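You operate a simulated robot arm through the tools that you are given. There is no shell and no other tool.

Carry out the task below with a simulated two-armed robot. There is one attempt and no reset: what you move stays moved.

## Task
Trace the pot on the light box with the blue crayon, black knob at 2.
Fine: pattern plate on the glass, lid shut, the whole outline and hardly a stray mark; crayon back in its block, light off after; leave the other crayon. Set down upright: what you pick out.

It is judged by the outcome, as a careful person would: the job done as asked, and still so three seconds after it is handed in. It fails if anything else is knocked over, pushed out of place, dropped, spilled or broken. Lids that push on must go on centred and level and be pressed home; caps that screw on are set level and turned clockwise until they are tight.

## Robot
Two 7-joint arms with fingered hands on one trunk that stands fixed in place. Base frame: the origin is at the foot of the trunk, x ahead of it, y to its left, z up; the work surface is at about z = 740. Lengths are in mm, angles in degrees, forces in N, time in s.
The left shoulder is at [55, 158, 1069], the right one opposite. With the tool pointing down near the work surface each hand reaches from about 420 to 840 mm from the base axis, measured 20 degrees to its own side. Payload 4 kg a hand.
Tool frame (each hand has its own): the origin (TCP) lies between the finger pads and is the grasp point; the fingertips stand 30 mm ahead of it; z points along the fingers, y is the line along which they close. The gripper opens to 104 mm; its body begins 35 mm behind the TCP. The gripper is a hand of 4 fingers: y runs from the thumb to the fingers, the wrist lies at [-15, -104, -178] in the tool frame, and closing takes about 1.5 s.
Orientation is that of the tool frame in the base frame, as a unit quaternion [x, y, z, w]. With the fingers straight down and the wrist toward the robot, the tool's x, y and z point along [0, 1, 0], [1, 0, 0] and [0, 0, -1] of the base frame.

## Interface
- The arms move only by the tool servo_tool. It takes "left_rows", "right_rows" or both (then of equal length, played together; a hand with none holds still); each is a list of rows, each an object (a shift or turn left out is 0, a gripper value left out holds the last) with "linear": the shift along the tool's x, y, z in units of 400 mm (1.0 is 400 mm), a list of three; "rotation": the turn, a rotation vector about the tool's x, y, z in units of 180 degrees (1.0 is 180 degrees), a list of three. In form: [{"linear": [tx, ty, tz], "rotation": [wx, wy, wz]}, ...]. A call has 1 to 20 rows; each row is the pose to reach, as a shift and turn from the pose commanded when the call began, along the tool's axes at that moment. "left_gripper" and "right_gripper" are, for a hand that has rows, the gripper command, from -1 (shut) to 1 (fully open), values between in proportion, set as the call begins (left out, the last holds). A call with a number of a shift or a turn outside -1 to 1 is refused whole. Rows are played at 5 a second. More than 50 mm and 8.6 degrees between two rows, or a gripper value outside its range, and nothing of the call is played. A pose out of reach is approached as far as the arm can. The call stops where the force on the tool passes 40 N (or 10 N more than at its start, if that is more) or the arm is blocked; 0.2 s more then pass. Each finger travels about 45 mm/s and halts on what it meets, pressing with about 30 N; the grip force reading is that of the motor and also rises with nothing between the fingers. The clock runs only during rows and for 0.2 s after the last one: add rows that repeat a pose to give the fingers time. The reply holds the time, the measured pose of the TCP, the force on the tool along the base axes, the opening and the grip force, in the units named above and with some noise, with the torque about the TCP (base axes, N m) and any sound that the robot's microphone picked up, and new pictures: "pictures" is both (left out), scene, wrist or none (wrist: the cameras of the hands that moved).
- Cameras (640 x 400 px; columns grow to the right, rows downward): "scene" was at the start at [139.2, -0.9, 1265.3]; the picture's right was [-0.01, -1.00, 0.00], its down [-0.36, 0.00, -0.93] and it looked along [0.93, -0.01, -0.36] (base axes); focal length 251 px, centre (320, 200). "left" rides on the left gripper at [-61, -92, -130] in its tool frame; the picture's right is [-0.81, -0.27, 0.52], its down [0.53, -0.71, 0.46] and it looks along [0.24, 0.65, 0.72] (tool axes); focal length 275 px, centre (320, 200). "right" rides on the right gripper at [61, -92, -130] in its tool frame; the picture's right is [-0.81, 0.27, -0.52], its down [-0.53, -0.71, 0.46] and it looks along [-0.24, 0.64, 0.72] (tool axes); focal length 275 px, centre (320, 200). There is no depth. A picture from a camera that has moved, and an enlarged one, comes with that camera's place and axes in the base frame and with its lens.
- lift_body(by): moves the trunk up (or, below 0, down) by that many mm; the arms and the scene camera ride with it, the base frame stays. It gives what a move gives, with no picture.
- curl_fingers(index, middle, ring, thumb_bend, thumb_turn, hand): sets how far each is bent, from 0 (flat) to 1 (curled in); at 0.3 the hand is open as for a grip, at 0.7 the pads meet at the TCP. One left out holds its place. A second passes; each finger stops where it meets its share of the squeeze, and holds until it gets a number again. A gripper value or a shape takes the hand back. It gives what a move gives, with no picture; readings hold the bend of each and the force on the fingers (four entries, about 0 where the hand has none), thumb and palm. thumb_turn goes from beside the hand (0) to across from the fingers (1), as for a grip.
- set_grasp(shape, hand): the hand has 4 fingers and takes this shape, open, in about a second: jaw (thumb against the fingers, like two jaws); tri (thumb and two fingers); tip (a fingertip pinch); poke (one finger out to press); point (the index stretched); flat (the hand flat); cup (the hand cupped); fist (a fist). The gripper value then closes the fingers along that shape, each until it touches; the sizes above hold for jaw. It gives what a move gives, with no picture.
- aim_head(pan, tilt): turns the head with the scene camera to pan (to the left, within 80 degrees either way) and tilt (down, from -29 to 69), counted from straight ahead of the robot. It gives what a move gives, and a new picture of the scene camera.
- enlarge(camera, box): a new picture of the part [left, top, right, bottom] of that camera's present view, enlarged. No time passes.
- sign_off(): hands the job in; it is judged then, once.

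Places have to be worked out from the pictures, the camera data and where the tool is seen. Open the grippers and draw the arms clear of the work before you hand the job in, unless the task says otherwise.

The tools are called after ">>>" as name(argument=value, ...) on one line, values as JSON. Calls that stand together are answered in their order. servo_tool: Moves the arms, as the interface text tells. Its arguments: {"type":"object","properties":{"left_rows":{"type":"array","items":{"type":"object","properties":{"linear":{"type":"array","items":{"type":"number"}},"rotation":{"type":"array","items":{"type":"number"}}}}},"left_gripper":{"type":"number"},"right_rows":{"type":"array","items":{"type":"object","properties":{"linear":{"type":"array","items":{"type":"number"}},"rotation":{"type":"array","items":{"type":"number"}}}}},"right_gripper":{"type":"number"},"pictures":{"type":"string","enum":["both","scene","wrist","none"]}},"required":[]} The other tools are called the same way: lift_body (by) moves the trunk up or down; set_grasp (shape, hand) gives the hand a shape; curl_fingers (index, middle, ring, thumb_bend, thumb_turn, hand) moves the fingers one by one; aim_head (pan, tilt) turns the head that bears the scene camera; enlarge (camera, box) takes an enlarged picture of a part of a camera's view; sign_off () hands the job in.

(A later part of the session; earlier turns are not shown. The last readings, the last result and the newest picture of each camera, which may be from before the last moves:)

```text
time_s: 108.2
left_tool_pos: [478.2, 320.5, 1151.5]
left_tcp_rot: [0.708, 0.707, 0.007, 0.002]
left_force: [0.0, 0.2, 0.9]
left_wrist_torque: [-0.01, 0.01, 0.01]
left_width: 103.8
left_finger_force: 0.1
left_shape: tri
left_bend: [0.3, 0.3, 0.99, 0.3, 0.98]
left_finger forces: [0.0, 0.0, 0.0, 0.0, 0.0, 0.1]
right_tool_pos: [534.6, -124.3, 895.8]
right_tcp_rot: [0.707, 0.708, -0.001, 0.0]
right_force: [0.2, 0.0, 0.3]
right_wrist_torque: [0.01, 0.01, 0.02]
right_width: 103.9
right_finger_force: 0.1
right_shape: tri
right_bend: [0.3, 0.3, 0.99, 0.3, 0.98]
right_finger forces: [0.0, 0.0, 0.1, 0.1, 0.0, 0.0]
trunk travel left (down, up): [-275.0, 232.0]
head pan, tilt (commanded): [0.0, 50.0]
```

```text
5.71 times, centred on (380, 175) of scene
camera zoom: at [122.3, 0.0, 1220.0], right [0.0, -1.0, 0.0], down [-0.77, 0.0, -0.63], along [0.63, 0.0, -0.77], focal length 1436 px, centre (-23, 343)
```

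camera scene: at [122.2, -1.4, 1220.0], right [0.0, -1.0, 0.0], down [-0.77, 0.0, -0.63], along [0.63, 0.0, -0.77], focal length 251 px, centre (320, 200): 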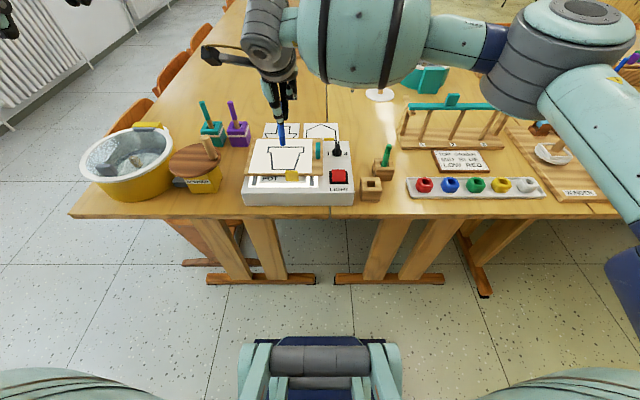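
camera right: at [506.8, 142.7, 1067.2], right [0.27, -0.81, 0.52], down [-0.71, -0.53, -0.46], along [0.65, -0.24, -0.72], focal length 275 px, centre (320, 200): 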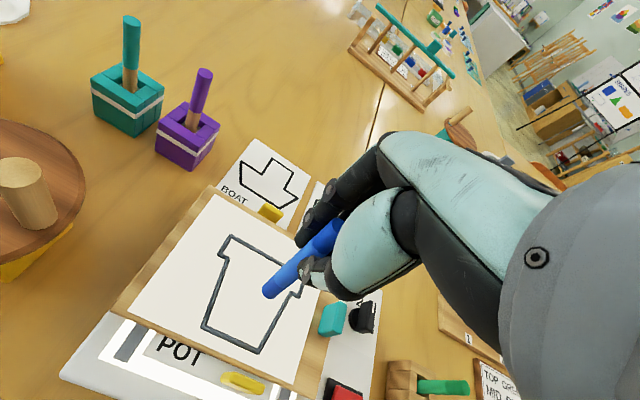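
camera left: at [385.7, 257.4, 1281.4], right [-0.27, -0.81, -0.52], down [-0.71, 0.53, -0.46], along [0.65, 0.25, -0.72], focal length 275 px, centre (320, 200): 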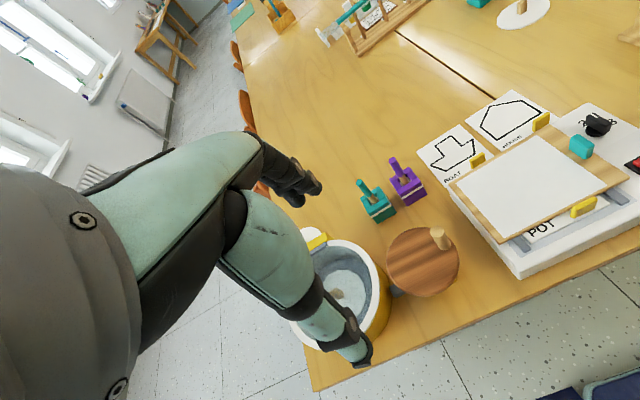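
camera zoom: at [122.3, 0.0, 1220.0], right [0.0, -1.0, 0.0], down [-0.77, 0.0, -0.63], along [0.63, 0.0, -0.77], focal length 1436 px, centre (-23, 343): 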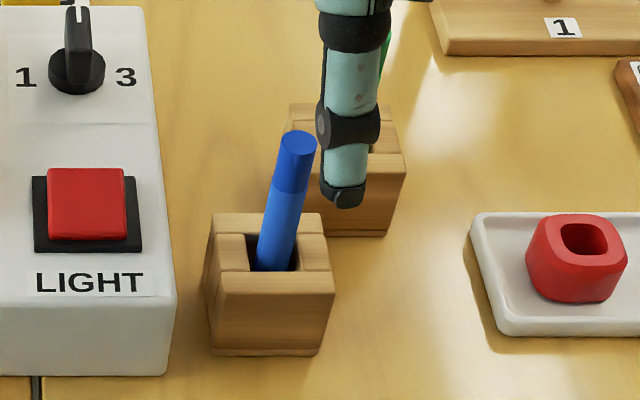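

The crayon is within 2 mm of the ideal spot and parallel to the hand. I descend and close the three fingers.

>>> servo_tool(right_rows=[{"linear": [-0.0018, 0, 0.06]}, {"linear": [-0.0018, 0, 0.12]}, {"linear": [-0.0018, 0, 0.184]}, {"linear": [-0.0018, 0, 0.184]}], pictures="none")

>>> servo_tool(right_rows=[{"linear": [0, 0, 0]}, {"linear": [0, 0, 0]}, {"linear": [0, 0, 0]}, {"linear": [0, 0, 0]}, {"linear": [0, 0, 0]}, {"linear": [0, 0, 0]}, {"linear": [0, 0, 0]}, {"linear": [0, 0, 0]}], right_gripper=-1, pictures="none")

>>> enlarge(camera="right", box=[230, 150, 370, 290])

>>> enlarge(camera="scene", box=[350, 140, 410, 210])

```text
time_s: 109.2
left_tool_pos: [479.4, 319.8, 1151.8]
left_tcp_rot: [0.707, 0.707, 0.007, 0.001]
left_force: [0.1, -0.7, 0.2]
left_wrist_torque: [0.02, -0.01, 0.01]
left_width: 103.9
left_finger_force: 0.0
left_shape: tri
left_bend: [0.3, 0.3, 0.99, 0.3, 0.98]
left_finger forces: [0.1, 0.0, 0.1, 0.0, 0.0, 0.0]
right_tool_pos: [534.1, -124.4, 817.3]
right_tcp_rot: [0.706, 0.708, -0.001, -0.001]
right_force: [-0.2, 0.4, -0.1]
right_wrist_torque: [0.01, 0.03, 0.02]
right_width: 103.8
right_finger_force: 0.1
right_shape: tri
right_bend: [0.3, 0.3, 0.99, 0.3, 0.98]
right_finger forces: [0.0, 0.0, 0.1, 0.0, 0.0, 0.0]
trunk travel left (down, up): [-275.0, 232.0]
head pan, tilt (commanded): [0.0, 50.0]
```

```text
time_s: 111.0
left_tool_pos: [479.4, 320.3, 1152.6]
left_tcp_rot: [0.707, 0.707, 0.007, 0.001]
left_force: [0.8, 0.3, -0.6]
left_wrist_torque: [0.01, -0.03, 0.02]
left_width: 103.4
left_finger_force: 0.0
left_shape: tri
left_bend: [0.3, 0.3, 0.99, 0.3, 0.98]
left_finger forces: [0.1, 0.1, 0.0, 0.0, 0.0, 0.0]
right_tool_pos: [534.2, -124.8, 817.5]
right_tcp_rot: [0.706, 0.708, -0.002, -0.001]
right_force: [-2.4, -0.6, 0.1]
right_wrist_torque: [0.0, 0.09, -0.01]
right_width: 3.8
right_finger_force: 29.8
right_shape: tri
right_bend: [0.71, 0.69, 1.0, 0.72, 1.0]
right_finger forces: [10.6, 14.2, 0.0, 0.0, 27.3, 0.1]
trunk travel left (down, up): [-275.0, 232.0]
head pan, tilt (commanded): [0.0, 50.0]
```

```text
2.86 times, centred on (300, 220) of right
camera zoom: at [443.2, -64.8, 949.7], right [0.28, -0.81, 0.52], down [-0.71, -0.53, -0.45], along [0.64, -0.24, -0.73], focal length 786 px, centre (377, 143)
```

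zoom: 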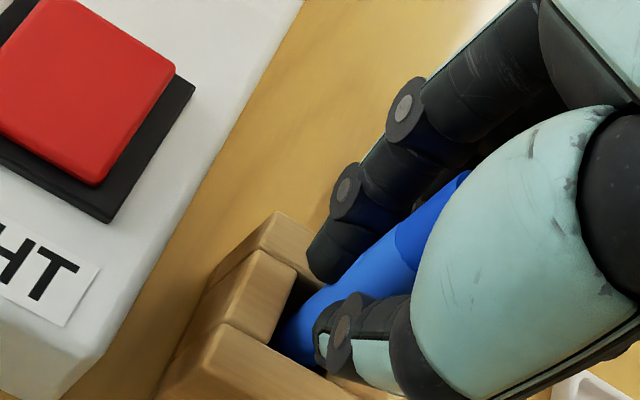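

```text
5.71 times, centred on (380, 175) of scene
camera zoom: at [122.1, -0.1, 1220.0], right [0.0, -1.0, 0.0], down [-0.77, 0.0, -0.63], along [0.63, 0.0, -0.77], focal length 1436 px, centre (-23, 343)
```

zoom: 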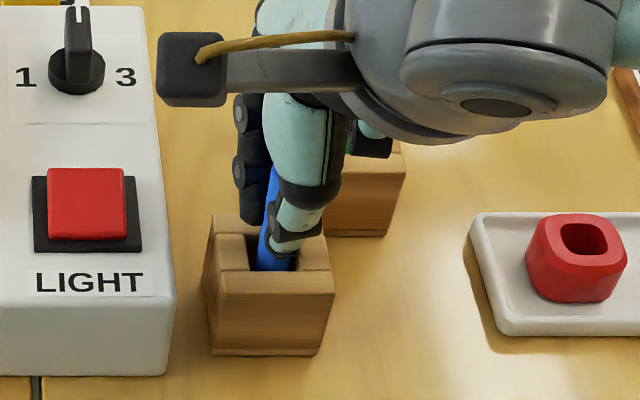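

Balanced tripod hold now (index 10.6, middle 14.2, thumb 27 N). I lift it straight out and measure again.

>>> servo_tool(right_rows=[{"linear": [0, 0, -0.03]}, {"linear": [0, 0, -0.07]}, {"linear": [0, 0, -0.12]}, {"linear": [0, 0, -0.18]}, {"linear": [0, 0, -0.25]}, {"linear": [0, 0, -0.25]}], pictures="none")

>>> enlarge(camera="right", box=[210, 150, 370, 310])

>>> enlarge(camera="scene", box=[350, 110, 410, 180])

```text
time_s: 112.5
left_tool_pos: [478.6, 320.0, 1151.4]
left_tcp_rot: [0.707, 0.707, 0.007, 0.002]
left_force: [-0.1, 0.2, 0.3]
left_wrist_torque: [0.01, 0.01, 0.03]
left_width: 103.5
left_finger_force: 0.1
left_shape: tri
left_bend: [0.3, 0.3, 0.99, 0.3, 0.98]
left_finger forces: [0.1, 0.1, 0.0, 0.0, 0.1, 0.1]
right_tool_pos: [535.7, -126.4, 919.9]
right_tcp_rot: [0.706, 0.708, -0.001, -0.001]
right_force: [-0.2, 0.1, -2.0]
right_wrist_torque: [0.0, 0.0, -0.01]
right_width: 3.5
right_finger_force: 30.1
right_shape: tri
right_bend: [0.71, 0.69, 1.0, 0.72, 1.0]
right_finger forces: [11.3, 15.7, 0.0, 0.0, 26.6, 0.0]
trunk travel left (down, up): [-275.0, 232.0]
head pan, tilt (commanded): [0.0, 50.0]
```

```text
2.50 times, centred on (290, 230) of right
camera zoom: at [445.0, -66.7, 1051.6], right [0.28, -0.81, 0.52], down [-0.71, -0.53, -0.45], along [0.64, -0.24, -0.73], focal length 688 px, centre (395, 125)
```

zoom: 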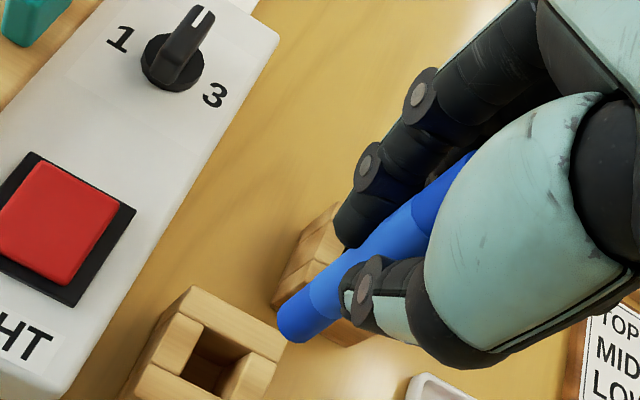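

```text
5.71 times, centred on (380, 145) of scene
camera zoom: at [122.6, -0.2, 1220.0], right [0.0, -1.0, 0.0], down [-0.77, 0.0, -0.63], along [0.63, 0.0, -0.77], focal length 1436 px, centre (-23, 514)
```

zoom: 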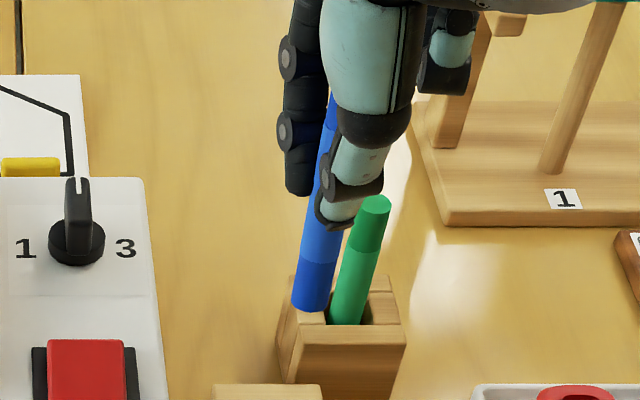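

Excellent: the crayon is now parallel to the hand, tip at [-2, -1.7, -75] from the TCP. I carry it over to hover ~10 mm above the gap in the top edge (tip target [633.5, 84]).

>>> servo_tool(right_rows=[{"linear": [0, 0, -0.04]}, {"linear": [0.0884, 0.0416, -0.04]}, {"linear": [0.1767, 0.0832, -0.04]}, {"linear": [0.265, 0.1248, -0.04]}, {"linear": [0.3534, 0.1664, -0.04]}, {"linear": [0.4417, 0.208, -0.04]}, {"linear": [0.53, 0.2495, -0.04]}, {"linear": [0.53, 0.2495, 0.02]}, {"linear": [0.53, 0.2495, 0.0623]}, {"linear": [0.53, 0.2495, 0.0623]}], pictures="none")

>>> enlarge(camera="scene", box=[265, 120, 315, 170])

>>> enlarge(camera="right", box=[200, 180, 340, 320])

```text
time_s: 114.7
left_tool_pos: [478.5, 319.1, 1151.6]
left_tcp_rot: [0.707, 0.708, 0.007, 0.002]
left_force: [0.2, -0.2, 0.2]
left_wrist_torque: [-0.01, 0.0, 0.03]
left_width: 103.9
left_finger_force: 0.0
left_shape: tri
left_bend: [0.3, 0.3, 0.99, 0.3, 0.98]
left_finger forces: [0.0, 0.1, 0.0, 0.0, 0.0, 0.0]
right_tool_pos: [636.8, 88.6, 896.9]
right_tcp_rot: [0.706, 0.708, -0.001, -0.001]
right_force: [-0.3, -0.1, -0.1]
right_wrist_torque: [0.02, 0.03, 0.04]
right_width: 3.5
right_finger_force: 29.9
right_shape: tri
right_bend: [0.71, 0.69, 1.0, 0.72, 1.0]
right_finger forces: [11.9, 16.3, 0.0, 0.1, 26.4, 0.0]
trunk travel left (down, up): [-275.0, 232.0]
head pan, tilt (commanded): [0.0, 50.0]
```

```text
8.00 times, centred on (290, 145) of scene
camera zoom: at [122.4, -0.3, 1220.0], right [0.0, -1.0, 0.0], down [-0.77, 0.0, -0.63], along [0.63, 0.0, -0.77], focal length 2010 px, centre (560, 640)
```

zoom: 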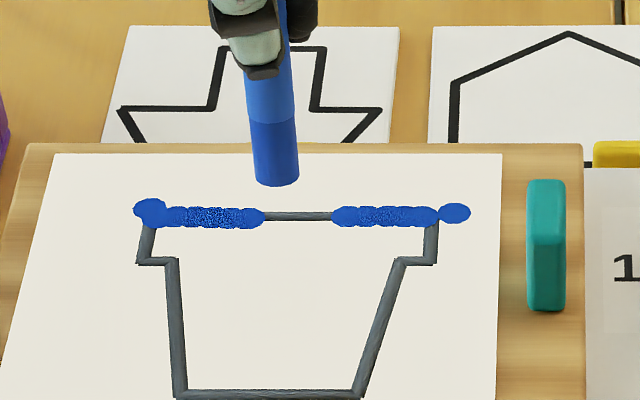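

```text
2.86 times, centred on (270, 250) of right
camera zoom: at [546.0, 147.4, 1028.9], right [0.28, -0.81, 0.52], down [-0.71, -0.53, -0.45], along [0.64, -0.24, -0.73], focal length 786 px, centre (463, 57)
```

zoom: 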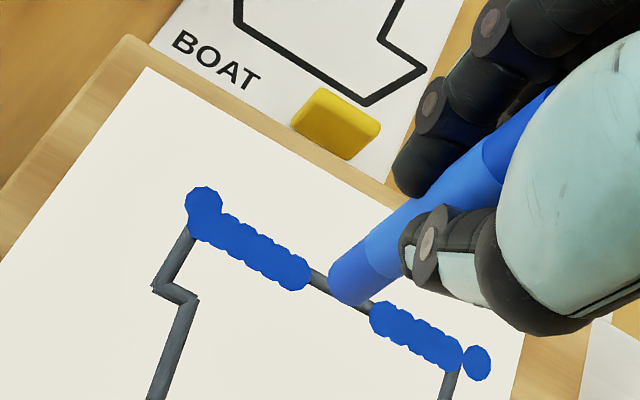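

I shift (-2.5, -5) mm and lower 10 mm, to just above the gap, and check again.

>>> servo_tool(right_rows=[{"linear": [-0.0125, -0.0063, 0.012]}, {"linear": [-0.0125, -0.0063, 0.025]}, {"linear": [-0.0125, -0.0063, 0.025]}], pictures="none")

>>> enlarge(camera="scene", box=[280, 135, 310, 165])

>>> enlarge(camera="right", box=[220, 220, 300, 300])

```text
time_s: 115.5
left_tool_pos: [480.0, 319.6, 1151.3]
left_tcp_rot: [0.707, 0.707, 0.006, 0.002]
left_force: [0.2, 0.3, 0.7]
left_wrist_torque: [0.0, 0.01, -0.03]
left_width: 103.6
left_finger_force: 0.1
left_shape: tri
left_bend: [0.3, 0.3, 0.99, 0.3, 0.98]
left_finger forces: [0.1, 0.1, 0.0, 0.0, 0.0, 0.0]
right_tool_pos: [632.5, 83.3, 886.7]
right_tcp_rot: [0.706, 0.708, -0.001, -0.001]
right_force: [0.5, 1.0, 0.5]
right_wrist_torque: [0.03, 0.01, -0.03]
right_width: 3.1
right_finger_force: 30.0
right_shape: tri
right_bend: [0.71, 0.69, 1.0, 0.72, 1.0]
right_finger forces: [11.9, 16.3, 0.0, 0.0, 26.3, 0.0]
trunk travel left (down, up): [-275.0, 232.0]
head pan, tilt (commanded): [0.0, 50.0]
```

```text
13.33 times, centred on (295, 150) of scene
camera zoom: at [122.5, -0.1, 1220.0], right [0.0, -1.0, 0.0], down [-0.77, 0.0, -0.63], along [0.63, 0.0, -0.77], focal length 3350 px, centre (653, 867)
```

zoom: 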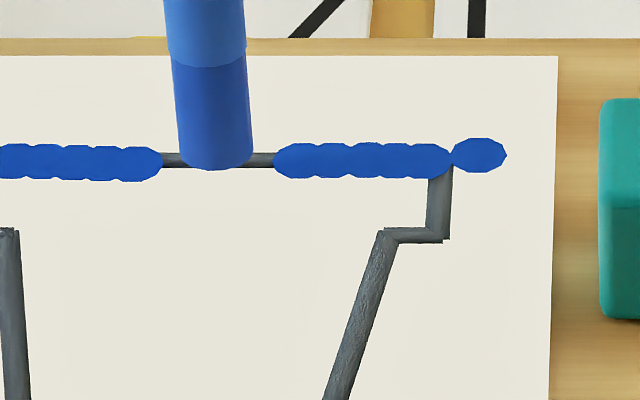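

```text
5.00 times, centred on (260, 260) of right
camera zoom: at [542.4, 142.1, 1018.0], right [0.28, -0.81, 0.52], down [-0.71, -0.53, -0.45], along [0.64, -0.24, -0.73], focal length 1376 px, centre (620, -100)
```

zoom: 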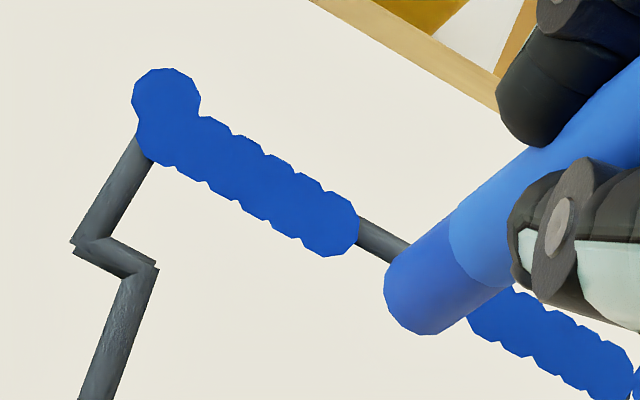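

It is lined up over the gap, about 3 mm up. I touch down gently and read the force.

>>> servo_tool(right_rows=[{"linear": [0, 0, 0.005]}, {"linear": [0, 0, 0.0075]}, {"linear": [0, 0, 0.0075]}], pictures="none")

>>> enlarge(camera="scene", box=[280, 135, 310, 165])

```text
time_s: 116.2
left_tool_pos: [479.6, 319.9, 1153.4]
left_tcp_rot: [0.707, 0.707, 0.007, 0.001]
left_force: [0.2, -0.9, 1.3]
left_wrist_torque: [0.01, 0.0, 0.01]
left_width: 103.8
left_finger_force: 0.0
left_shape: tri
left_bend: [0.3, 0.3, 0.99, 0.3, 0.98]
left_finger forces: [0.0, 0.0, 0.0, 0.1, 0.1, 0.0]
right_tool_pos: [632.9, 82.8, 882.9]
right_tcp_rot: [0.706, 0.709, -0.001, 0.0]
right_force: [0.2, 0.3, -0.5]
right_wrist_torque: [0.0, 0.02, 0.06]
right_width: 3.4
right_finger_force: 29.9
right_shape: tri
right_bend: [0.71, 0.69, 1.0, 0.72, 1.0]
right_finger forces: [11.9, 16.4, 0.0, 0.0, 26.4, 0.1]
trunk travel left (down, up): [-275.0, 232.0]
head pan, tilt (commanded): [0.0, 50.0]
```

```text
13.33 times, centred on (295, 150) of scene
camera zoom: at [122.5, -0.1, 1220.0], right [0.0, -1.0, 0.0], down [-0.77, 0.0, -0.63], along [0.63, 0.0, -0.77], focal length 3350 px, centre (653, 867)
```

zoom: 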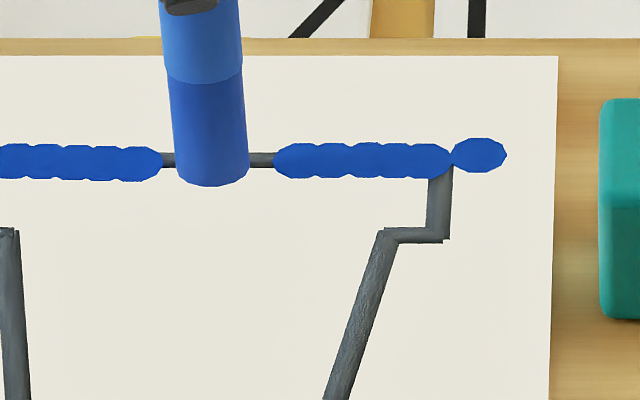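

No contact yet; I shift 1.5 mm forward and lower another 1.2 mm.

>>> servo_tool(right_rows=[{"linear": [0, 0.0038, 0]}, {"linear": [0, 0.0038, 0.003]}, {"linear": [0, 0.0038, 0.003]}], pictures="none")

>>> enlarge(camera="scene", box=[280, 135, 310, 165])

```text
time_s: 117.0
left_tool_pos: [479.9, 320.0, 1152.2]
left_tcp_rot: [0.706, 0.708, 0.007, 0.002]
left_force: [-0.1, 0.0, 0.1]
left_wrist_torque: [-0.01, 0.0, 0.04]
left_width: 103.6
left_finger_force: 0.0
left_shape: tri
left_bend: [0.3, 0.3, 0.99, 0.3, 0.98]
left_finger forces: [0.0, 0.0, 0.0, 0.0, 0.0, 0.0]
right_tool_pos: [635.1, 83.6, 881.7]
right_tcp_rot: [0.706, 0.708, -0.001, -0.001]
right_force: [-0.2, -0.2, -0.8]
right_wrist_torque: [0.02, 0.03, 0.0]
right_width: 3.4
right_finger_force: 30.4
right_shape: tri
right_bend: [0.71, 0.69, 1.0, 0.72, 1.0]
right_finger forces: [11.9, 16.5, 0.0, 0.0, 26.4, 0.0]
trunk travel left (down, up): [-275.0, 232.0]
head pan, tilt (commanded): [0.0, 50.0]
```

```text
13.33 times, centred on (295, 150) of scene
camera zoom: at [122.5, -0.1, 1220.0], right [0.0, -1.0, 0.0], down [-0.77, 0.0, -0.63], along [0.63, 0.0, -0.77], focal length 3350 px, centre (653, 867)
```

zoom: 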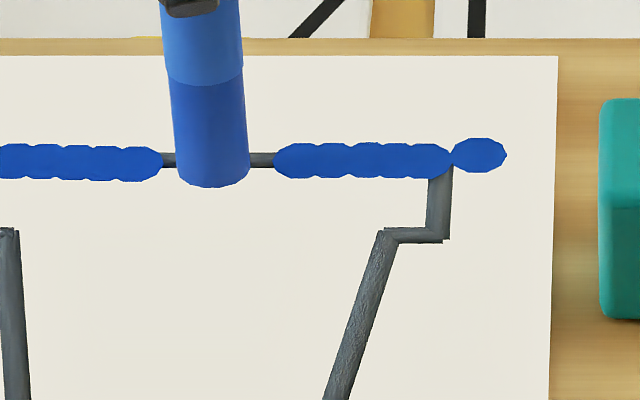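

Still no touch. Another 1.2 mm down with 2 mm forward.

>>> servo_tool(right_rows=[{"linear": [0, 0.005, 0]}, {"linear": [0, 0.005, 0.003]}, {"linear": [0, 0.005, 0.003]}], pictures="none")

>>> enlarge(camera="scene", box=[280, 135, 310, 165])

>>> enlarge(camera="right", box=[220, 220, 300, 300])

```text
time_s: 117.8
left_tool_pos: [480.0, 319.6, 1151.3]
left_tcp_rot: [0.708, 0.706, 0.007, 0.001]
left_force: [-0.3, -0.7, 0.0]
left_wrist_torque: [0.0, -0.02, -0.01]
left_width: 103.7
left_finger_force: 0.2
left_shape: tri
left_bend: [0.3, 0.3, 0.99, 0.3, 0.98]
left_finger forces: [0.0, 0.0, 0.0, 0.0, 0.0, 0.1]
right_tool_pos: [636.2, 83.9, 881.4]
right_tcp_rot: [0.707, 0.708, -0.001, -0.001]
right_force: [0.3, -0.7, 0.0]
right_wrist_torque: [-0.03, 0.0, 0.02]
right_width: 3.6
right_finger_force: 30.0
right_shape: tri
right_bend: [0.71, 0.69, 1.0, 0.72, 1.0]
right_finger forces: [11.8, 16.6, 0.0, 0.0, 26.4, 0.1]
trunk travel left (down, up): [-275.0, 232.0]
head pan, tilt (commanded): [0.0, 50.0]
```

```text
13.33 times, centred on (295, 150) of scene
camera zoom: at [122.5, -0.1, 1220.0], right [0.0, -1.0, 0.0], down [-0.77, 0.0, -0.63], along [0.63, 0.0, -0.77], focal length 3350 px, centre (653, 867)
```

zoom: 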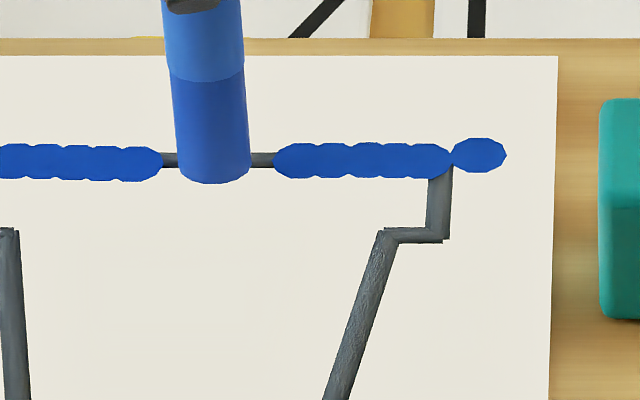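

```text
5.00 times, centred on (260, 260) of right
camera zoom: at [545.6, 143.1, 1012.2], right [0.28, -0.81, 0.52], down [-0.71, -0.53, -0.45], along [0.64, -0.24, -0.73], focal length 1376 px, centre (620, -100)
```

zoom: 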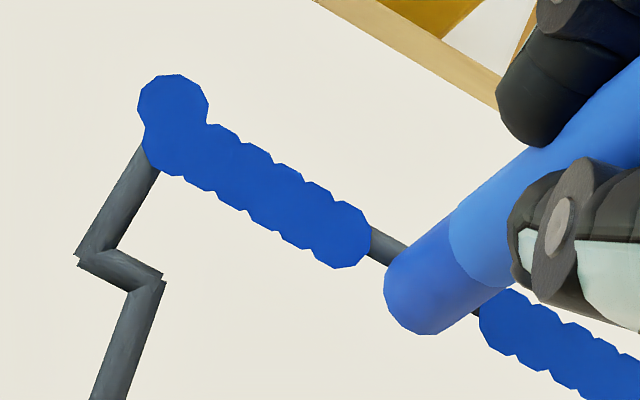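

Still hovering. I lower a further 1.5 mm, with 0.8 mm forward.

>>> servo_tool(right_rows=[{"linear": [0, 0.002, 0.002]}, {"linear": [0, 0.002, 0.0038]}, {"linear": [0, 0.002, 0.0038]}], pictures="none")

>>> enlarge(camera="scene", box=[280, 135, 310, 165])

```text
time_s: 118.7
left_tool_pos: [478.4, 321.6, 1151.8]
left_tcp_rot: [0.707, 0.707, 0.007, 0.003]
left_force: [0.2, -0.5, 0.8]
left_wrist_torque: [-0.01, 0.04, -0.02]
left_width: 103.8
left_finger_force: 0.1
left_shape: tri
left_bend: [0.3, 0.3, 0.99, 0.3, 0.98]
left_finger forces: [0.0, 0.0, 0.0, 0.0, 0.0, 0.0]
right_tool_pos: [637.9, 81.9, 878.4]
right_tcp_rot: [0.706, 0.708, -0.002, -0.001]
right_force: [0.0, -0.3, 0.7]
right_wrist_torque: [-0.03, 0.02, -0.01]
right_width: 3.8
right_finger_force: 30.3
right_shape: tri
right_bend: [0.71, 0.69, 1.0, 0.72, 1.0]
right_finger forces: [12.0, 16.5, 0.0, 0.1, 26.4, 0.0]
trunk travel left (down, up): [-275.0, 232.0]
head pan, tilt (commanded): [0.0, 50.0]
```

```text
13.33 times, centred on (295, 150) of scene
camera zoom: at [122.5, -0.1, 1220.0], right [0.0, -1.0, 0.0], down [-0.77, 0.0, -0.63], along [0.63, 0.0, -0.77], focal length 3350 px, centre (653, 867)
```

zoom: 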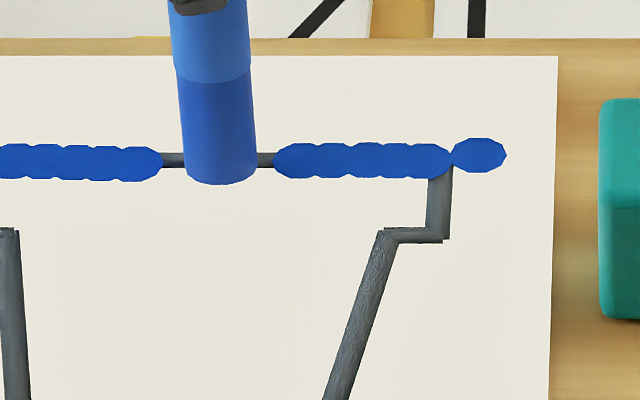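

Force 0.7 N — perhaps just touching. I lift 8 mm to see if it marked.

>>> servo_tool(right_rows=[{"linear": [0, 0, -0.01]}, {"linear": [0, 0, -0.02]}, {"linear": [0, 0, -0.02]}], pictures="none")

>>> enlarge(camera="scene", box=[280, 135, 310, 165])

```text
time_s: 119.5
left_tool_pos: [478.8, 319.8, 1151.2]
left_tcp_rot: [0.707, 0.707, 0.007, 0.002]
left_force: [0.7, -0.5, -0.3]
left_wrist_torque: [-0.02, -0.03, -0.03]
left_width: 103.9
left_finger_force: 0.0
left_shape: tri
left_bend: [0.3, 0.3, 0.99, 0.3, 0.98]
left_finger forces: [0.0, 0.1, 0.0, 0.0, 0.0, 0.1]
right_tool_pos: [638.5, 83.1, 886.8]
right_tcp_rot: [0.706, 0.708, 0.0, 0.0]
right_force: [-0.6, -0.3, 0.3]
right_wrist_torque: [0.01, -0.03, 0.01]
right_width: 3.4
right_finger_force: 30.0
right_shape: tri
right_bend: [0.71, 0.69, 1.0, 0.72, 1.0]
right_finger forces: [11.9, 16.6, 0.1, 0.0, 26.4, 0.0]
trunk travel left (down, up): [-275.0, 232.0]
head pan, tilt (commanded): [0.0, 50.0]
```

```text
13.33 times, centred on (295, 150) of scene
camera zoom: at [122.6, -0.1, 1220.0], right [0.0, -1.0, 0.0], down [-0.77, 0.0, -0.63], along [0.63, 0.0, -0.77], focal length 3350 px, centre (653, 867)
```

zoom: 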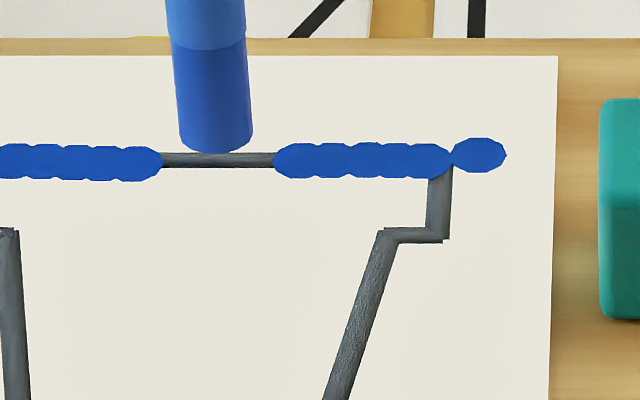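

No mark yet, so the paper is a bit lower. I go down 9.5 mm with 2.5 mm forward.

>>> servo_tool(right_rows=[{"linear": [0, 0.0063, 0.01]}, {"linear": [0, 0.0063, 0.02]}, {"linear": [0, 0.0063, 0.0238]}, {"linear": [0, 0.0063, 0.0238]}], pictures="none")

>>> enlarge(camera="scene", box=[280, 135, 310, 165])

```text
time_s: 120.5
left_tool_pos: [479.4, 320.6, 1151.3]
left_tcp_rot: [0.707, 0.707, 0.007, 0.002]
left_force: [-0.2, 0.8, -0.5]
left_wrist_torque: [0.0, -0.03, 0.01]
left_width: 103.7
left_finger_force: 0.0
left_shape: tri
left_bend: [0.3, 0.3, 0.99, 0.3, 0.98]
left_finger forces: [0.1, 0.0, 0.0, 0.1, 0.0, 0.1]
right_tool_pos: [639.6, 82.1, 877.4]
right_tcp_rot: [0.706, 0.709, -0.001, -0.001]
right_force: [0.0, -0.4, 1.7]
right_wrist_torque: [0.0, -0.05, 0.02]
right_width: 3.7
right_finger_force: 29.6
right_shape: tri
right_bend: [0.71, 0.69, 1.0, 0.72, 1.0]
right_finger forces: [12.1, 16.9, 0.0, 0.1, 26.9, 0.0]
trunk travel left (down, up): [-275.0, 232.0]
head pan, tilt (commanded): [0.0, 50.0]
```

```text
13.33 times, centred on (295, 150) of scene
camera zoom: at [122.3, -0.1, 1220.0], right [0.0, -1.0, 0.0], down [-0.77, 0.0, -0.63], along [0.63, 0.0, -0.77], focal length 3350 px, centre (653, 867)
```

zoom: 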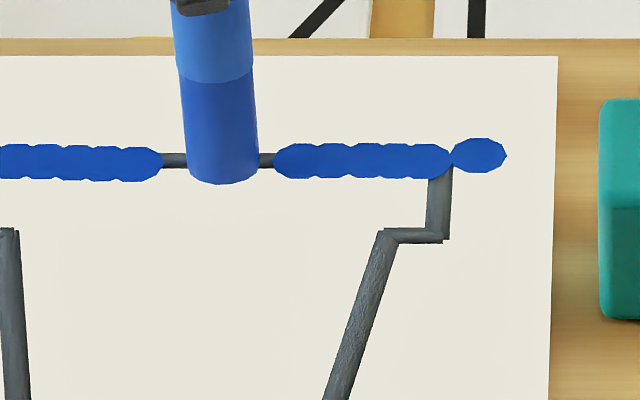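

Touching at 1.7 N, right on the line. I fill the gap with a short, slow stroke: 6 mm left, then 13 mm right.

>>> servo_tool(right_rows=[{"linear": [0.0075, 0, 0]}, {"linear": [0.015, 0, 0]}, {"linear": [0.0075, 0, 0]}, {"linear": [0, 0, 0]}, {"linear": [-0.0075, 0, 0]}, {"linear": [-0.015, 0, 0]}, {"linear": [-0.0175, 0, 0]}, {"linear": [-0.0175, 0, 0]}], pictures="none")

>>> enlarge(camera="scene", box=[280, 135, 310, 165])

```text
time_s: 122.2
left_tool_pos: [479.5, 319.4, 1151.6]
left_tcp_rot: [0.708, 0.707, 0.006, 0.002]
left_force: [-0.7, 0.4, 0.3]
left_wrist_torque: [-0.02, 0.0, 0.04]
left_width: 103.8
left_finger_force: 0.0
left_shape: tri
left_bend: [0.3, 0.3, 0.99, 0.3, 0.98]
left_finger forces: [0.0, 0.0, 0.0, 0.0, 0.1, 0.0]
right_tool_pos: [637.7, 76.9, 879.2]
right_tcp_rot: [0.706, 0.708, -0.001, -0.001]
right_force: [0.6, 2.0, 3.7]
right_wrist_torque: [0.2, -0.05, 0.01]
right_width: 3.7
right_finger_force: 30.3
right_shape: tri
right_bend: [0.71, 0.69, 1.0, 0.73, 1.0]
right_finger forces: [15.5, 15.9, 0.0, 0.0, 26.8, 0.1]
trunk travel left (down, up): [-275.0, 232.0]
head pan, tilt (commanded): [0.0, 50.0]
```

```text
13.33 times, centred on (295, 150) of scene
camera zoom: at [122.0, 0.1, 1220.1], right [0.0, -1.0, 0.0], down [-0.77, 0.0, -0.63], along [0.63, 0.0, -0.77], focal length 3350 px, centre (653, 867)
```

zoom: 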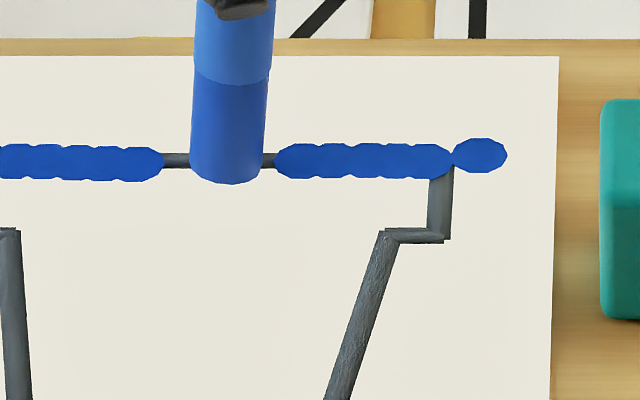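

The tip seems to have stuck (lateral force 2 N) rather than slid. I lift to look at the result.

>>> servo_tool(right_rows=[{"linear": [0, 0, -0.01]}, {"linear": [0, 0, -0.025]}, {"linear": [0, 0, -0.025]}], pictures="none")

>>> enlarge(camera="scene", box=[280, 135, 310, 165])

>>> enlarge(camera="right", box=[200, 180, 340, 320])

```text
time_s: 123.0
left_tool_pos: [479.8, 318.3, 1151.4]
left_tcp_rot: [0.708, 0.707, 0.006, 0.002]
left_force: [0.4, 0.2, 0.4]
left_wrist_torque: [0.02, -0.02, -0.01]
left_width: 103.5
left_finger_force: 0.1
left_shape: tri
left_bend: [0.3, 0.3, 0.99, 0.3, 0.98]
left_finger forces: [0.0, 0.0, 0.0, 0.1, 0.0, 0.0]
right_tool_pos: [637.8, 74.4, 888.4]
right_tcp_rot: [0.706, 0.708, -0.001, -0.001]
right_force: [0.1, -0.2, 0.6]
right_wrist_torque: [0.0, 0.01, 0.0]
right_width: 3.7
right_finger_force: 29.8
right_shape: tri
right_bend: [0.71, 0.69, 1.0, 0.73, 1.0]
right_finger forces: [13.6, 17.1, 0.0, 0.0, 26.3, 0.1]
trunk travel left (down, up): [-275.0, 232.0]
head pan, tilt (commanded): [0.0, 50.0]
```

```text
13.33 times, centred on (295, 150) of scene
camera zoom: at [122.7, -0.1, 1220.0], right [0.0, -1.0, 0.0], down [-0.77, 0.0, -0.63], along [0.63, 0.0, -0.77], focal length 3350 px, centre (653, 867)
```

zoom: 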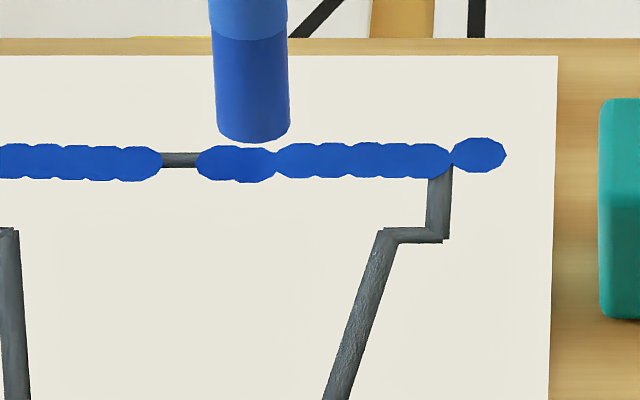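

```text
2.86 times, centred on (270, 250) of right
camera zoom: at [547.7, 134.0, 1019.7], right [0.28, -0.81, 0.52], down [-0.71, -0.54, -0.45], along [0.64, -0.24, -0.73], focal length 786 px, centre (463, 57)
```

zoom: 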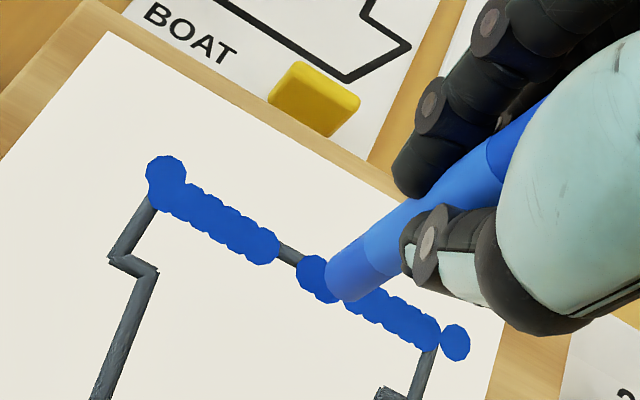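

The gap is now only ~7 mm wide. Sliding makes the tip stick and slip, so from here I'll stipple: straight down, straight up, with overlapping 11 mm dots. First a dot in the remaining gap.

>>> servo_tool(right_rows=[{"linear": [0.038, 0.002, 0]}, {"linear": [0.038, 0.002, 0]}, {"linear": [0.038, 0.002, 0.015]}, {"linear": [0.038, 0.002, 0.025]}, {"linear": [0.038, 0.002, 0.025]}], pictures="none")

>>> enlarge(camera="scene", box=[265, 135, 305, 175])

```text
time_s: 124.2
left_tool_pos: [479.8, 320.4, 1151.4]
left_tcp_rot: [0.708, 0.706, 0.007, 0.002]
left_force: [-0.4, -0.4, 0.1]
left_wrist_torque: [-0.02, 0.0, 0.01]
left_width: 103.7
left_finger_force: 0.0
left_shape: tri
left_bend: [0.3, 0.3, 0.99, 0.3, 0.98]
left_finger forces: [0.0, 0.1, 0.0, 0.0, 0.1, 0.0]
right_tool_pos: [639.2, 90.3, 877.5]
right_tcp_rot: [0.707, 0.707, -0.001, 0.0]
right_force: [-0.4, 0.1, 0.6]
right_wrist_torque: [0.0, 0.0, -0.01]
right_width: 3.7
right_finger_force: 29.7
right_shape: tri
right_bend: [0.71, 0.69, 1.0, 0.73, 1.0]
right_finger forces: [13.8, 17.2, 0.0, 0.1, 26.3, 0.0]
trunk travel left (down, up): [-275.0, 232.0]
head pan, tilt (commanded): [0.0, 50.0]
```

```text
10.00 times, centred on (285, 155) of scene
camera zoom: at [122.4, -0.1, 1220.0], right [0.0, -1.0, 0.0], down [-0.77, 0.0, -0.63], along [0.63, 0.0, -0.77], focal length 2512 px, centre (670, 650)
```

zoom: 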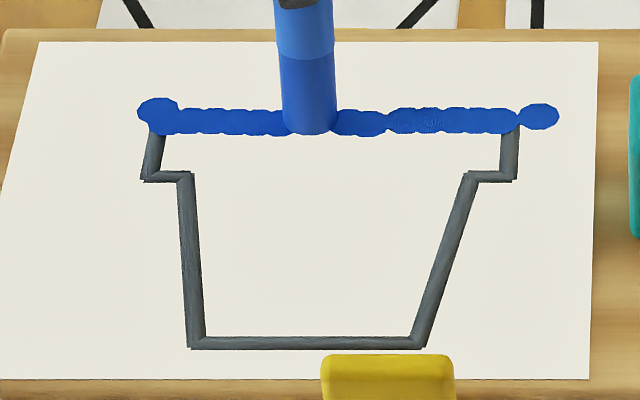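

Barely touching (0.6 N); I press 1 mm further.

>>> servo_tool(right_rows=[{"linear": [0, 0, 0.0025]}, {"linear": [0, 0, 0.0025]}], pictures="none")

```text
time_s: 124.8
left_tool_pos: [479.2, 319.7, 1151.5]
left_tcp_rot: [0.707, 0.707, 0.008, 0.002]
left_force: [0.0, -1.0, 0.1]
left_wrist_torque: [-0.03, -0.02, -0.01]
left_width: 103.6
left_finger_force: 0.2
left_shape: tri
left_bend: [0.3, 0.3, 0.99, 0.3, 0.98]
left_finger forces: [0.0, 0.0, 0.0, 0.0, 0.0, 0.0]
right_tool_pos: [640.3, 91.2, 878.3]
right_tcp_rot: [0.706, 0.708, 0.0, -0.001]
right_force: [0.6, 0.2, 4.8]
right_wrist_torque: [-0.01, -0.05, 0.01]
right_width: 3.8
right_finger_force: 30.2
right_shape: tri
right_bend: [0.71, 0.69, 1.0, 0.73, 1.0]
right_finger forces: [13.8, 17.8, 0.0, 0.1, 27.0, 0.1]
trunk travel left (down, up): [-275.0, 232.0]
head pan, tilt (commanded): [0.0, 50.0]
```

4.8 N contact there. I lift 6 mm and check the dot.

>>> servo_tool(right_rows=[{"linear": [0, 0, -0.015]}, {"linear": [0, 0, -0.015]}], pictures="none")

>>> enlarge(camera="scene", box=[265, 135, 305, 175])

```text
time_s: 125.5
left_tool_pos: [479.3, 319.9, 1151.6]
left_tcp_rot: [0.707, 0.708, 0.007, 0.002]
left_force: [0.2, 0.0, 0.2]
left_wrist_torque: [0.01, 0.01, 0.0]
left_width: 103.8
left_finger_force: 0.1
left_shape: tri
left_bend: [0.3, 0.3, 0.99, 0.3, 0.98]
left_finger forces: [0.1, 0.1, 0.1, 0.0, 0.0, 0.0]
right_tool_pos: [639.2, 92.0, 882.9]
right_tcp_rot: [0.706, 0.708, -0.001, -0.001]
right_force: [-0.4, -0.6, -0.3]
right_wrist_torque: [0.0, 0.01, 0.02]
right_width: 3.8
right_finger_force: 29.6
right_shape: tri
right_bend: [0.71, 0.69, 1.0, 0.73, 1.0]
right_finger forces: [13.7, 17.5, 0.0, 0.0, 26.4, 0.0]
trunk travel left (down, up): [-275.0, 232.0]
head pan, tilt (commanded): [0.0, 50.0]
```

```text
10.00 times, centred on (285, 155) of scene
camera zoom: at [122.3, -0.2, 1220.0], right [0.0, -1.0, 0.0], down [-0.77, 0.0, -0.63], along [0.63, 0.0, -0.77], focal length 2512 px, centre (670, 650)
```

zoom: 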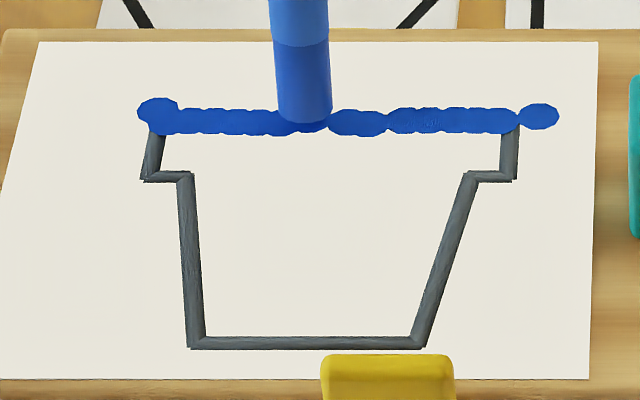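

The top edge is complete. Now I stipple down the rim's right side and its underside: five dots ending in contact so I can read the force.

>>> servo_tool(right_rows=[{"linear": [-0.065, -0.008, 0]}, {"linear": [-0.1298, -0.016, 0]}, {"linear": [-0.1298, -0.016, 0.0145]}, {"linear": [-0.1298, -0.016, 0.0145]}, {"linear": [-0.1298, -0.016, 0.004]}, {"linear": [-0.1303, -0.034, 0.004]}, {"linear": [-0.1303, -0.034, 0.0145]}, {"linear": [-0.1303, -0.034, 0.0145]}, {"linear": [-0.1303, -0.034, 0.004]}, {"linear": [-0.1305, -0.053, 0.004]}, {"linear": [-0.1305, -0.053, 0.0145]}, {"linear": [-0.1305, -0.053, 0.0145]}, {"linear": [-0.1305, -0.053, 0.004]}, {"linear": [-0.1175, -0.0535, 0.004]}, {"linear": [-0.1175, -0.0535, 0.0145]}, {"linear": [-0.1175, -0.0535, 0.0145]}, {"linear": [-0.1175, -0.0535, 0.004]}, {"linear": [-0.1043, -0.0535, 0.004]}, {"linear": [-0.1043, -0.0535, 0.0145]}, {"linear": [-0.1043, -0.0535, 0.0145]}], pictures="none")

>>> enlarge(camera="scene", box=[272, 137, 312, 177])

```text
time_s: 129.7
left_tool_pos: [477.9, 319.4, 1151.7]
left_tcp_rot: [0.707, 0.707, 0.006, 0.002]
left_force: [0.8, -0.2, -0.5]
left_wrist_torque: [0.02, 0.0, 0.04]
left_width: 103.7
left_finger_force: 0.1
left_shape: tri
left_bend: [0.3, 0.3, 0.99, 0.3, 0.98]
left_finger forces: [0.0, 0.1, 0.0, 0.1, 0.0, 0.0]
right_tool_pos: [618.8, 48.7, 877.7]
right_tcp_rot: [0.707, 0.708, 0.0, -0.001]
right_force: [0.1, 0.0, 4.5]
right_wrist_torque: [0.0, 0.0, -0.02]
right_width: 3.9
right_finger_force: 30.0
right_shape: tri
right_bend: [0.71, 0.69, 1.0, 0.73, 1.0]
right_finger forces: [14.0, 18.3, 0.1, 0.1, 27.3, 0.1]
trunk travel left (down, up): [-275.0, 232.0]
head pan, tilt (commanded): [0.0, 50.0]
```

```text
10.00 times, centred on (292, 157) of scene
camera zoom: at [122.0, 0.0, 1220.1], right [0.0, -1.0, 0.0], down [-0.77, 0.0, -0.63], along [0.63, 0.0, -0.77], focal length 2512 px, centre (600, 630)
```

zoom: 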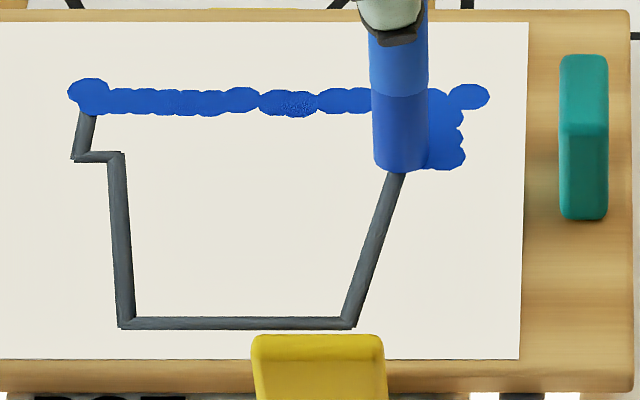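

Stippling works neatly, right along the line, with 4.5 N contact. I continue down the right side of the pot's body with five dots.

>>> servo_tool(right_rows=[{"linear": [0, 0, -0.0105]}, {"linear": [0.0027, -0.0187, -0.0105]}, {"linear": [0.0027, -0.0187, 0]}, {"linear": [0.0027, -0.0187, 0]}, {"linear": [0.0027, -0.0187, -0.0105]}, {"linear": [0.0054, -0.0374, -0.0105]}, {"linear": [0.0054, -0.0374, 0]}, {"linear": [0.0054, -0.0374, 0]}, {"linear": [0.0054, -0.0374, -0.0105]}, {"linear": [0.0082, -0.0561, -0.0105]}, {"linear": [0.0082, -0.0561, 0]}, {"linear": [0.0082, -0.0561, 0]}, {"linear": [0.0082, -0.0561, -0.0105]}, {"linear": [0.0109, -0.0748, -0.0105]}, {"linear": [0.0109, -0.0748, 0]}, {"linear": [0.0109, -0.0748, 0]}, {"linear": [0.0109, -0.0748, -0.0105]}, {"linear": [0.0136, -0.0934, -0.0105]}, {"linear": [0.0136, -0.0934, 0]}, {"linear": [0.0136, -0.0934, 0]}], pictures="none")

>>> enlarge(camera="scene", box=[272, 137, 312, 177])

```text
time_s: 133.8
left_tool_pos: [478.5, 319.5, 1153.8]
left_tcp_rot: [0.707, 0.707, 0.007, 0.002]
left_force: [-0.4, 0.2, -0.5]
left_wrist_torque: [0.02, 0.0, 0.0]
left_width: 103.5
left_finger_force: 0.1
left_shape: tri
left_bend: [0.3, 0.3, 0.99, 0.3, 0.98]
left_finger forces: [0.0, 0.1, 0.0, 0.1, 0.0, 0.0]
right_tool_pos: [580.3, 53.2, 879.0]
right_tcp_rot: [0.706, 0.708, -0.001, -0.001]
right_force: [0.0, -0.1, 2.8]
right_wrist_torque: [-0.01, 0.0, 0.02]
right_width: 3.7
right_finger_force: 30.0
right_shape: tri
right_bend: [0.71, 0.69, 1.0, 0.73, 1.0]
right_finger forces: [14.1, 18.5, 0.0, 0.1, 27.2, 0.1]
trunk travel left (down, up): [-275.0, 232.0]
head pan, tilt (commanded): [0.0, 50.0]
```

```text
10.00 times, centred on (292, 157) of scene
camera zoom: at [122.0, -0.1, 1220.1], right [0.0, -1.0, 0.0], down [-0.77, 0.0, -0.63], along [0.63, 0.0, -0.77], focal length 2512 px, centre (600, 630)
```

zoom: 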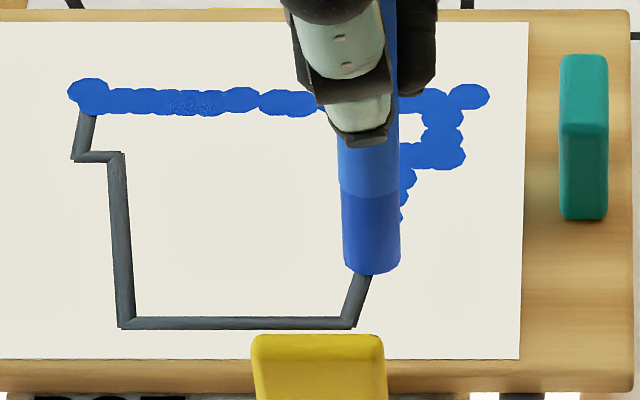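

On the line, 2.8 N. I finish the right side and start along the bottom edge.

>>> servo_tool(right_rows=[{"linear": [0, 0, -0.0105]}, {"linear": [0.0027, -0.0187, -0.0105]}, {"linear": [0.0027, -0.0187, 0.0008]}, {"linear": [0.0027, -0.0187, 0.0008]}, {"linear": [0.0027, -0.0187, -0.0105]}, {"linear": [0.0054, -0.0374, -0.0105]}, {"linear": [0.0054, -0.0374, 0.0008]}, {"linear": [0.0054, -0.0374, 0.0008]}, {"linear": [0.0054, -0.0374, -0.0105]}, {"linear": [0.0082, -0.0561, -0.0105]}, {"linear": [0.0082, -0.0561, 0.0008]}, {"linear": [0.0082, -0.0561, 0.0008]}, {"linear": [0.0082, -0.0561, -0.0105]}, {"linear": [0.0271, -0.0561, -0.0105]}, {"linear": [0.0271, -0.0561, 0.0008]}, {"linear": [0.0271, -0.0561, 0.0008]}, {"linear": [0.0271, -0.0561, -0.0105]}, {"linear": [0.046, -0.0561, -0.0105]}, {"linear": [0.046, -0.0561, 0.0008]}, {"linear": [0.046, -0.0561, 0.0008]}], pictures="none")

>>> enlarge(camera="scene", box=[272, 137, 312, 177])

```text
time_s: 138.1
left_tool_pos: [479.9, 319.2, 1151.9]
left_tcp_rot: [0.707, 0.707, 0.006, 0.002]
left_force: [-0.9, -0.1, 0.2]
left_wrist_torque: [0.0, -0.02, 0.0]
left_width: 103.6
left_finger_force: 0.0
left_shape: tri
left_bend: [0.3, 0.3, 0.99, 0.3, 0.98]
left_finger forces: [0.0, 0.0, 0.0, 0.0, 0.0, 0.1]
right_tool_pos: [559.1, 73.2, 877.4]
right_tcp_rot: [0.706, 0.709, 0.0, -0.001]
right_force: [0.8, -0.4, 2.4]
right_wrist_torque: [0.04, 0.03, -0.04]
right_width: 3.6
right_finger_force: 30.3
right_shape: tri
right_bend: [0.71, 0.69, 1.0, 0.73, 1.0]
right_finger forces: [14.4, 18.8, 0.0, 0.0, 27.5, 0.1]
trunk travel left (down, up): [-275.0, 232.0]
head pan, tilt (commanded): [0.0, 50.0]
```

```text
10.00 times, centred on (292, 157) of scene
camera zoom: at [122.0, 0.0, 1220.1], right [0.0, -1.0, 0.0], down [-0.77, 0.0, -0.63], along [0.63, 0.0, -0.77], focal length 2512 px, centre (600, 630)
```

zoom: 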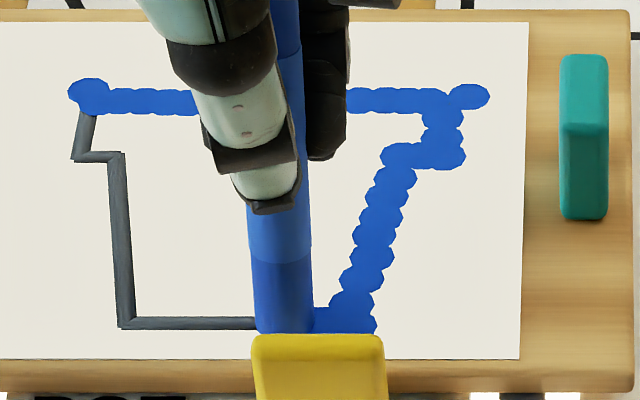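

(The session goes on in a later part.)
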